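You operate a simulated robot arm through the tools that you are given. There is no shell and no other tool. Be economical: measure what you need, move in short steps, check, and stop when the job is done.

Carry out the task below with a simulated robot arm. There is one attempt and no reset: what you move stays moved.

TASK
Slide the yellow cloth pad along the yard table top until it stands next to the green tin.
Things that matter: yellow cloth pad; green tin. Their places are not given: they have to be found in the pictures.

It is judged by the outcome, as a careful person would: the job done as asked, and still so three seconds after it is handed in. It fails if anything else is knocked over, pushed out of place, dropped, spilled or broken.

THE ROBOT
A 7-joint arm with a two-finger parallel gripper, fixed in place. Base frame: the origin is at the foot of the arm, x ahead of it, y to its left, z up; the work surface is at about z = 760. Lengths are in mm, angles in degrees, forces in N, time in s.
With the tool pointing down near the work surface it reaches from about 300 to 700 mm from the base axis. Its first joint turns from -66.0 to 66.0 degrees. Payload 1.57 kg.
Tool frame: the origin (TCP) lies between the finger pads and is the grasp point; the fingertips stand 30 mm ahead of it; z points along the fingers, y is the line along which they close. The gripper opens to 110 mm. The fingers are 24 mm wide and 12 mm thick; the gripper's body (48 by 112 mm) begins 78 mm behind the TCP.
Orientation is that of the tool frame in the base frame, as a unit quaternion [x, y, z, w]. With the fingers straight down and closing along the base's y, the tool's x points along the base's -x, its y along +y and its z along -z.

THE INTERFACE
- The arm moves only by the tool move_arm. Its argument "deltas" is a list of rows, each a list of 3 entries, a list of its own where there are three numbers: the shift along the base's x, y, z in mm, then the turn, a rotation vector about the base's x, y, z in degrees, then the finger opening in mm, from 0 to 110. In form: [[[dx, dy, dz], [wx, wy, wz], jaw], ...]. A call has 1 to 10 rows; each row is the pose to reach, as a shift and turn from the pose commanded when the call began. A row lasts 0.2 s, in which the tool goes at most 50 mm and 8.6 degrees; a call with a longer step from one row to the next is refused whole, and so is a gripper value outside its range. A pose out of reach is approached as far as the arm can. The call stops where the force on the tool passes 40 N (or 10 N more than at its start, if that is more) or the arm is blocked; 0.2 s more then pass. The fingers move at their own pace (about 108 mm/s each) and stop on an object; they squeeze with about 30 N. The grip force told is the motor's: it shows also when the fingers shut on nothing. Time passes only in rows, and 0.2 s behind the last, so rows that repeat a pose let the fingers close. It gives the time, the measured TCP pose, the force on the tool (base axes), the opening and the grip force at its end, in the units of the frame above (readings bear some noise).
- Cameras (640 x 400 px; columns grow to the right, rows downward): "scene" is fixed at [165.5, -394.7, 1398]; the picture's right is [0.76, -0.65, 0.00], its down [-0.41, -0.48, -0.77] and it looks along [0.50, 0.59, -0.63] (base axes); focal length 333 px, centre (320, 200). "wrist" rides on the gripper at [-36, 0, -80] in the tool frame; the picture's right is [0.00, -1.00, 0.00], its down [0.97, 0.00, -0.24] and it looks along [0.24, 0.00, 0.97] (tool axes); focal length 218 px, centre (320, 200).
- get_image(camera): a new picture of that camera. No time passes.
- locate(camera, pixels): for up to 12 pixels [column, row] of the newest picture of that camera ("zoom" is the newest enlarged one), the place [x, y, z] in the base frame of the surface seen there, good to about 2 mm. No time passes.
- inspect(camera, box): a new picture of the part [left, top, right, bottom] of that camera's present view, enlarged. No time passes.
- hand_in(): hands the job in; it is judged then, once.

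Work in short steps. Measure before you move; look again where a grasp or a placing could have gone wrong, and mend it. You have 60 turns and 30 pictures in all, the two below and enlarged ones among them. Open the gripper and draw the arm clear of the work before you hand the job in, unless the task says otherwise; then end with one line.

The tools are called after "Call:" as name(argument=value, ...) on one line, values as JSON. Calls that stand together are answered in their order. move_arm: Moves the arm, as the interface text tells. Its arguments: {"type":"object","properties":{"deltas":{"type":"array"}},"required":["deltas"]} The other tools are called the same way: get_image (camera) takes a picture; locate (camera, pixels) gives the place of the surface under pixels of a picture; inspect (camera, box) takes an enlarged picture of a part of a camera's view; hand_in () hands the job in.

At the start:

```text
time: 0.0
tool_pos: [428.0, 4.4, 1001.4]
tool_rot: [0.0, 1.0, 0.0, 0.0]
force: [-0.7, 0.2, -0.5]
finger_gap: 110.0
grasp_force: 0.1
```

scene: 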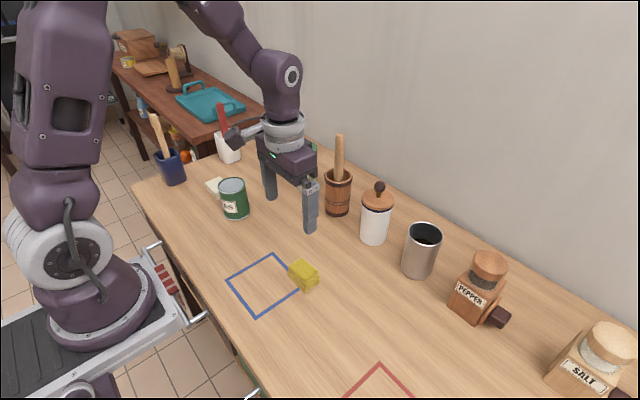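
wrist: 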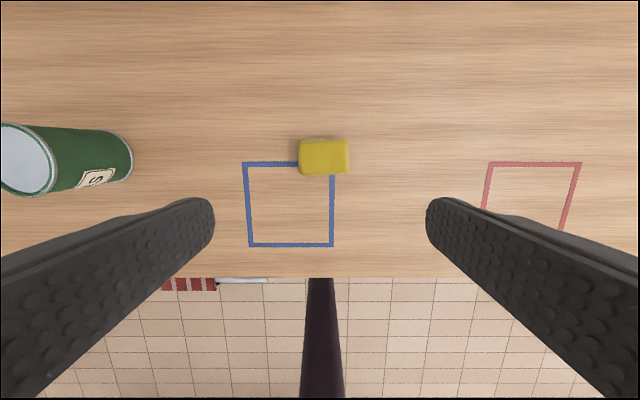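

The yellow pad is at about (303,275) in the scene picture and (323,156) in the wrist picture; the green tin is at (234,198) in the scene. I'll measure both.

Call:
locate(camera="wrist", pixels=[[303, 142], [345, 142], [303, 172], [345, 172], [323, 156], [130, 160], [110, 130], [110, 185], [25, 160], [323, 185]])

Call:
locate(camera="scene", pixels=[[302, 268], [290, 266], [317, 270], [304, 288], [234, 183], [236, 217], [224, 214], [248, 212], [214, 186], [220, 182]])

Call:
inspect(camera="scene", box=[180, 150, 340, 310])

```text
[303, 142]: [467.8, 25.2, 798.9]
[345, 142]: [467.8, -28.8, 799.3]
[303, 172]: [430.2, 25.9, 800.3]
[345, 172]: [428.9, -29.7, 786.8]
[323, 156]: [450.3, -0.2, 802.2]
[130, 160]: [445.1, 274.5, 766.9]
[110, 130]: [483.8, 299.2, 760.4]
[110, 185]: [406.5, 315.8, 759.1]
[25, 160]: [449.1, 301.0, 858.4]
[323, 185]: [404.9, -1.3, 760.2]
```

```text
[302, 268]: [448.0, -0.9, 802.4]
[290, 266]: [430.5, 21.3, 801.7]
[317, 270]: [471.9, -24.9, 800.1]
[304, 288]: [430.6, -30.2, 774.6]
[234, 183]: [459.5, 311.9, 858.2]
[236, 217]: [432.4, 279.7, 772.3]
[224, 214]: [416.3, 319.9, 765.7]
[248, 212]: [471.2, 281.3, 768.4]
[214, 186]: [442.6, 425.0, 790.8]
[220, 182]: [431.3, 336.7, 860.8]
```

```text
2.50 times, centred on (260, 230) of scene
```

zoom: 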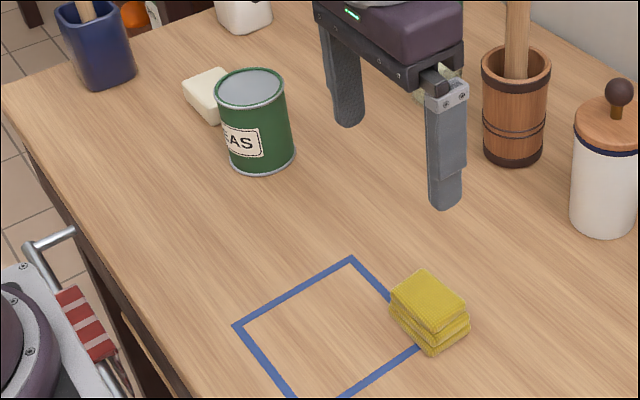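

The pad covers about x 429–471, y -29–27 and is about 41 mm high. The tin's axis is near (448, 310), with its near edge at y≈273. I'll turn the tool -90° so the fingers close along x and stay clear of the tin, keeping high for now.

Call:
move_arm(deltas=[[[4, -1, 0], [0, 0, -8], 110], [[8, -2, 0], [0, 0, -16], 110], [[12, -3, 0], [0, 0, -24], 110], [[16, -4, 0], [0, 0, -32], 110], [[20, -5, 0], [0, 0, -40], 110], [[22, -5, 0], [0, 0, -48], 110], [[22, -5, 0], [0, 0, -56], 110], [[22, -5, 0], [0, 0, -64], 110], [[22, -5, 0], [0, 0, -72], 110], [[22, -5, 0], [0, 0, -80], 110]])

Call:
move_arm(deltas=[[[0, 0, -30], [0, 0, -5], 110], [[0, 0, -60], [0, 0, -10], 110], [[0, 0, -90], [0, 0, -10], 110], [[0, 0, -110], [0, 0, -10], 110], [[0, 0, -110], [0, 0, -10], 110]])

Call:
get_image(camera="wrist")

```text
time: 2.2
tool_pos: [451.4, -1.9, 1002.1]
tool_rot: [0.643, 0.766, 0.0, 0.001]
force: [-0.3, 0.1, -0.2]
finger_gap: 109.8
grasp_force: 0.0
```

```text
time: 3.4
tool_pos: [451.2, -0.8, 889.8]
tool_rot: [0.707, 0.707, 0.0, 0.0]
force: [0.1, -0.3, -1.2]
finger_gap: 110.0
grasp_force: 0.0
```

```text
26 pictures are left
```

wrist: 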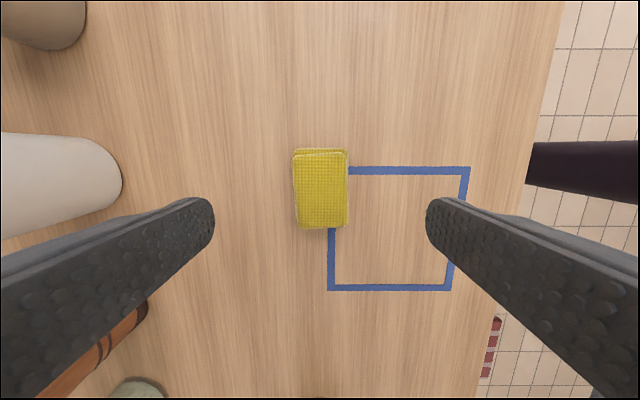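

The pad is centred between the fingers. I'll check how close the neighbouring objects on the far side come to the path.

Call:
locate(camera="wrist", pixels=[[295, 155], [346, 155], [296, 226], [347, 226], [121, 180], [146, 310], [320, 152], [320, 226]])

Call:
locate(camera="scene", pixels=[[328, 208], [362, 235], [338, 175]])

```text
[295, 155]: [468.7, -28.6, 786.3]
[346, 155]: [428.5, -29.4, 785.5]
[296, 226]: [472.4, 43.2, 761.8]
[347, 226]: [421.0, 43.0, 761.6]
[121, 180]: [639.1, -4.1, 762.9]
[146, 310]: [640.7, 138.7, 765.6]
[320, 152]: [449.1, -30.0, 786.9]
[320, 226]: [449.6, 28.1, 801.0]
```

```text
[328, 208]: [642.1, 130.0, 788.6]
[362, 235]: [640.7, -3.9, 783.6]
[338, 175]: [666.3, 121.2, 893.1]
```

The other objects begin at x≈640, well clear of the path. I'll lower to TCP z≈797, which puts the fingertips about 7 mm above the table, and close on the pad.

Call:
move_arm(deltas=[[[-1, 0, -40], [0, 0, 0], 110], [[-1, 0, -75], [0, 0, 0], 90], [[-1, 0, -93], [0, 0, 0], 80], [[-1, 0, -93], [0, 0, 0], 60], [[-1, 0, -93], [0, 0, 0], 50], [[-1, 0, -93], [0, 0, 0], 40], [[-1, 0, -93], [0, 0, 0], 36], [[-1, 0, -93], [0, 0, 0], 36]])

```text
time: 5.2
tool_pos: [451.1, -0.4, 797.9]
tool_rot: [0.707, 0.707, 0.0, 0.001]
force: [0.4, -0.6, 0.2]
finger_gap: 48.5
grasp_force: 30.5
```

The grip is holding at a 48.5 mm gap. I'll drag the pad along +y at constant height for 200 mm, then look.

Call:
move_arm(deltas=[[[0, 10, 0], [0, 0, 0], 36], [[0, 30, 0], [0, 0, 0], 36], [[0, 55, 0], [0, 0, 0], 36], [[0, 80, 0], [0, 0, 0], 36], [[0, 105, 0], [0, 0, 0], 36], [[0, 130, 0], [0, 0, 0], 36], [[0, 155, 0], [0, 0, 0], 36], [[0, 180, 0], [0, 0, 0], 36], [[0, 195, 0], [0, 0, 0], 36], [[0, 200, 0], [0, 0, 0], 36]])

Call:
get_image(camera="wrist")

Call:
inspect(camera="scene", box=[180, 140, 340, 300])

```text
time: 7.4
tool_pos: [449.7, 198.9, 797.7]
tool_rot: [0.707, 0.707, 0.001, 0.0]
force: [-0.5, 0.0, 0.6]
finger_gap: 49.0
grasp_force: 30.1
```

```text
25 pictures are left
```

wrist: 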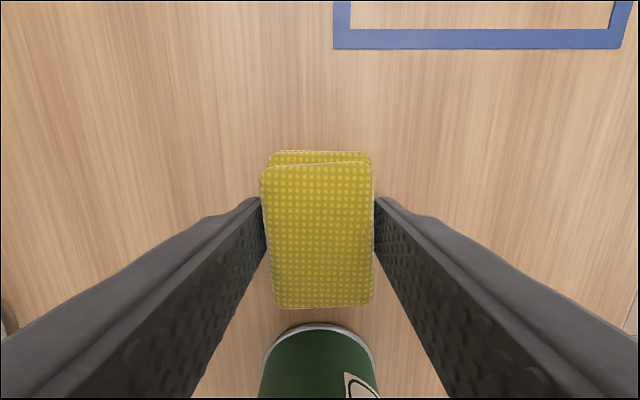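

```text
2.50 times, centred on (260, 220) of scene
```

zoom: 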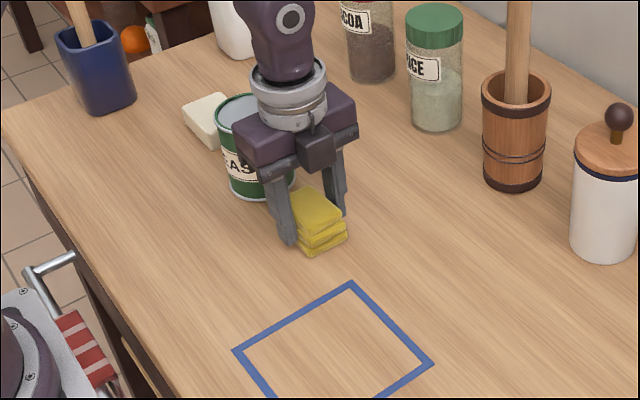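

The pad moved with the gripper, and the tin's near rim shows at (320,326). I'll measure the remaining gap.

Call:
locate(camera="wrist", pixels=[[322, 300], [322, 307], [320, 315], [320, 326], [320, 330], [270, 160], [370, 160], [320, 155]])

```text
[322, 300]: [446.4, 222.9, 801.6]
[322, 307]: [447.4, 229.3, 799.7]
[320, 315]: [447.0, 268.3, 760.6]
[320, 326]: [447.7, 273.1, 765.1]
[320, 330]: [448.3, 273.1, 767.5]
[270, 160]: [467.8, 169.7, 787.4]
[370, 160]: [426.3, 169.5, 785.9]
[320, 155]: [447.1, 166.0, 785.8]
```

The pad's far edge is at y≈229 and the tin is at 272, so I'll slide it a further 35 mm slowly, leaving a gap of about 8 mm.

Call:
move_arm(deltas=[[[0, 8, 0], [0, 0, 0], 36], [[0, 17, 0], [0, 0, 0], 36], [[0, 26, 0], [0, 0, 0], 36], [[0, 32, 0], [0, 0, 0], 36], [[0, 35, 0], [0, 0, 0], 36], [[0, 35, 0], [0, 0, 0], 36]])

Call:
get_image(camera="wrist")

```text
time: 8.8
tool_pos: [449.0, 232.6, 799.5]
tool_rot: [0.707, 0.707, 0.0, 0.001]
force: [-0.2, 0.3, 0.7]
finger_gap: 48.8
grasp_force: 29.8
```

```text
23 pictures are left
```

wrist: 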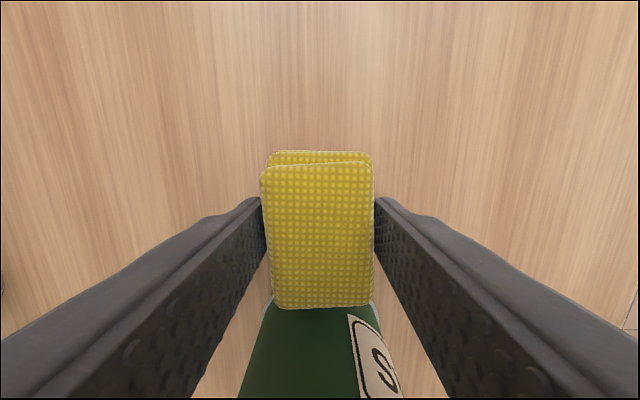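

The pad now stands right beside the tin and no contact force shows. I'll open the fingers and rise straight up.

Call:
move_arm(deltas=[[[0, 0, 0], [0, 0, 0], 60], [[0, 0, 0], [0, 0, 0], 80], [[0, 0, 0], [0, 0, 0], 90], [[0, 0, 0], [0, 0, 0], 90], [[0, 0, 20], [0, 0, 0], 90], [[0, 0, 60], [0, 0, 0], 90], [[0, 0, 105], [0, 0, 0], 90], [[0, 0, 150], [0, 0, 0], 90], [[0, -40, 170], [0, 0, 0], 90], [[0, -85, 180], [0, 0, 0], 90]])

Call:
move_arm(deltas=[[[0, -45, 0], [0, 0, 0], 90], [[0, -90, 0], [0, 0, 0], 90], [[0, -130, 0], [0, 0, 0], 90], [[0, -150, 0], [0, 0, 0], 90]])

Call:
inspect(camera="scene", box=[180, 140, 340, 300])

Call:
get_image(camera="wrist")

```text
time: 11.0
tool_pos: [448.8, 148.1, 979.0]
tool_rot: [0.707, 0.707, 0.0, 0.0]
force: [-0.3, -0.8, -0.6]
finger_gap: 90.1
grasp_force: 0.2
```

```text
time: 12.0
tool_pos: [447.9, -4.4, 978.1]
tool_rot: [0.707, 0.707, 0.0, 0.001]
force: [-0.6, 0.1, -0.9]
finger_gap: 90.0
grasp_force: 0.0
```

```text
2.50 times, centred on (260, 220) of scene
```

zoom: 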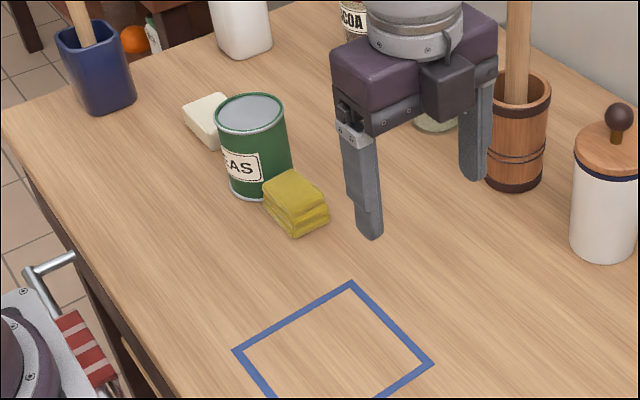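

```text
21 pictures are left
```

wrist: 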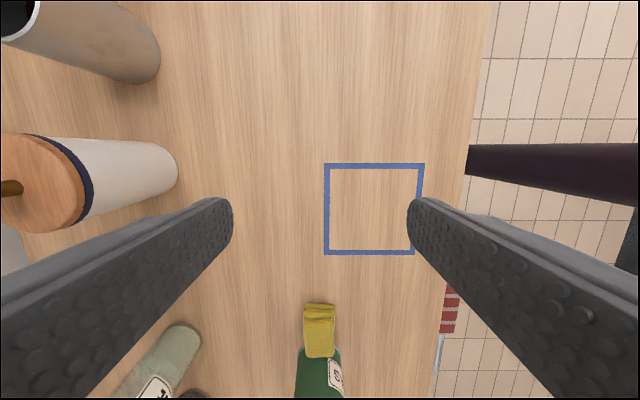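

The pad stands flat next to the tin, which hasn't moved, and the arm is clear with the gripper open. I'll hand it in.

Call:
hand_in()

```text
The job is handed in.
```

The yellow cloth pad now stands flat on the table next to the green tin, with a gap planned at about 8 mm; the tin and everything else in view stayed in place.
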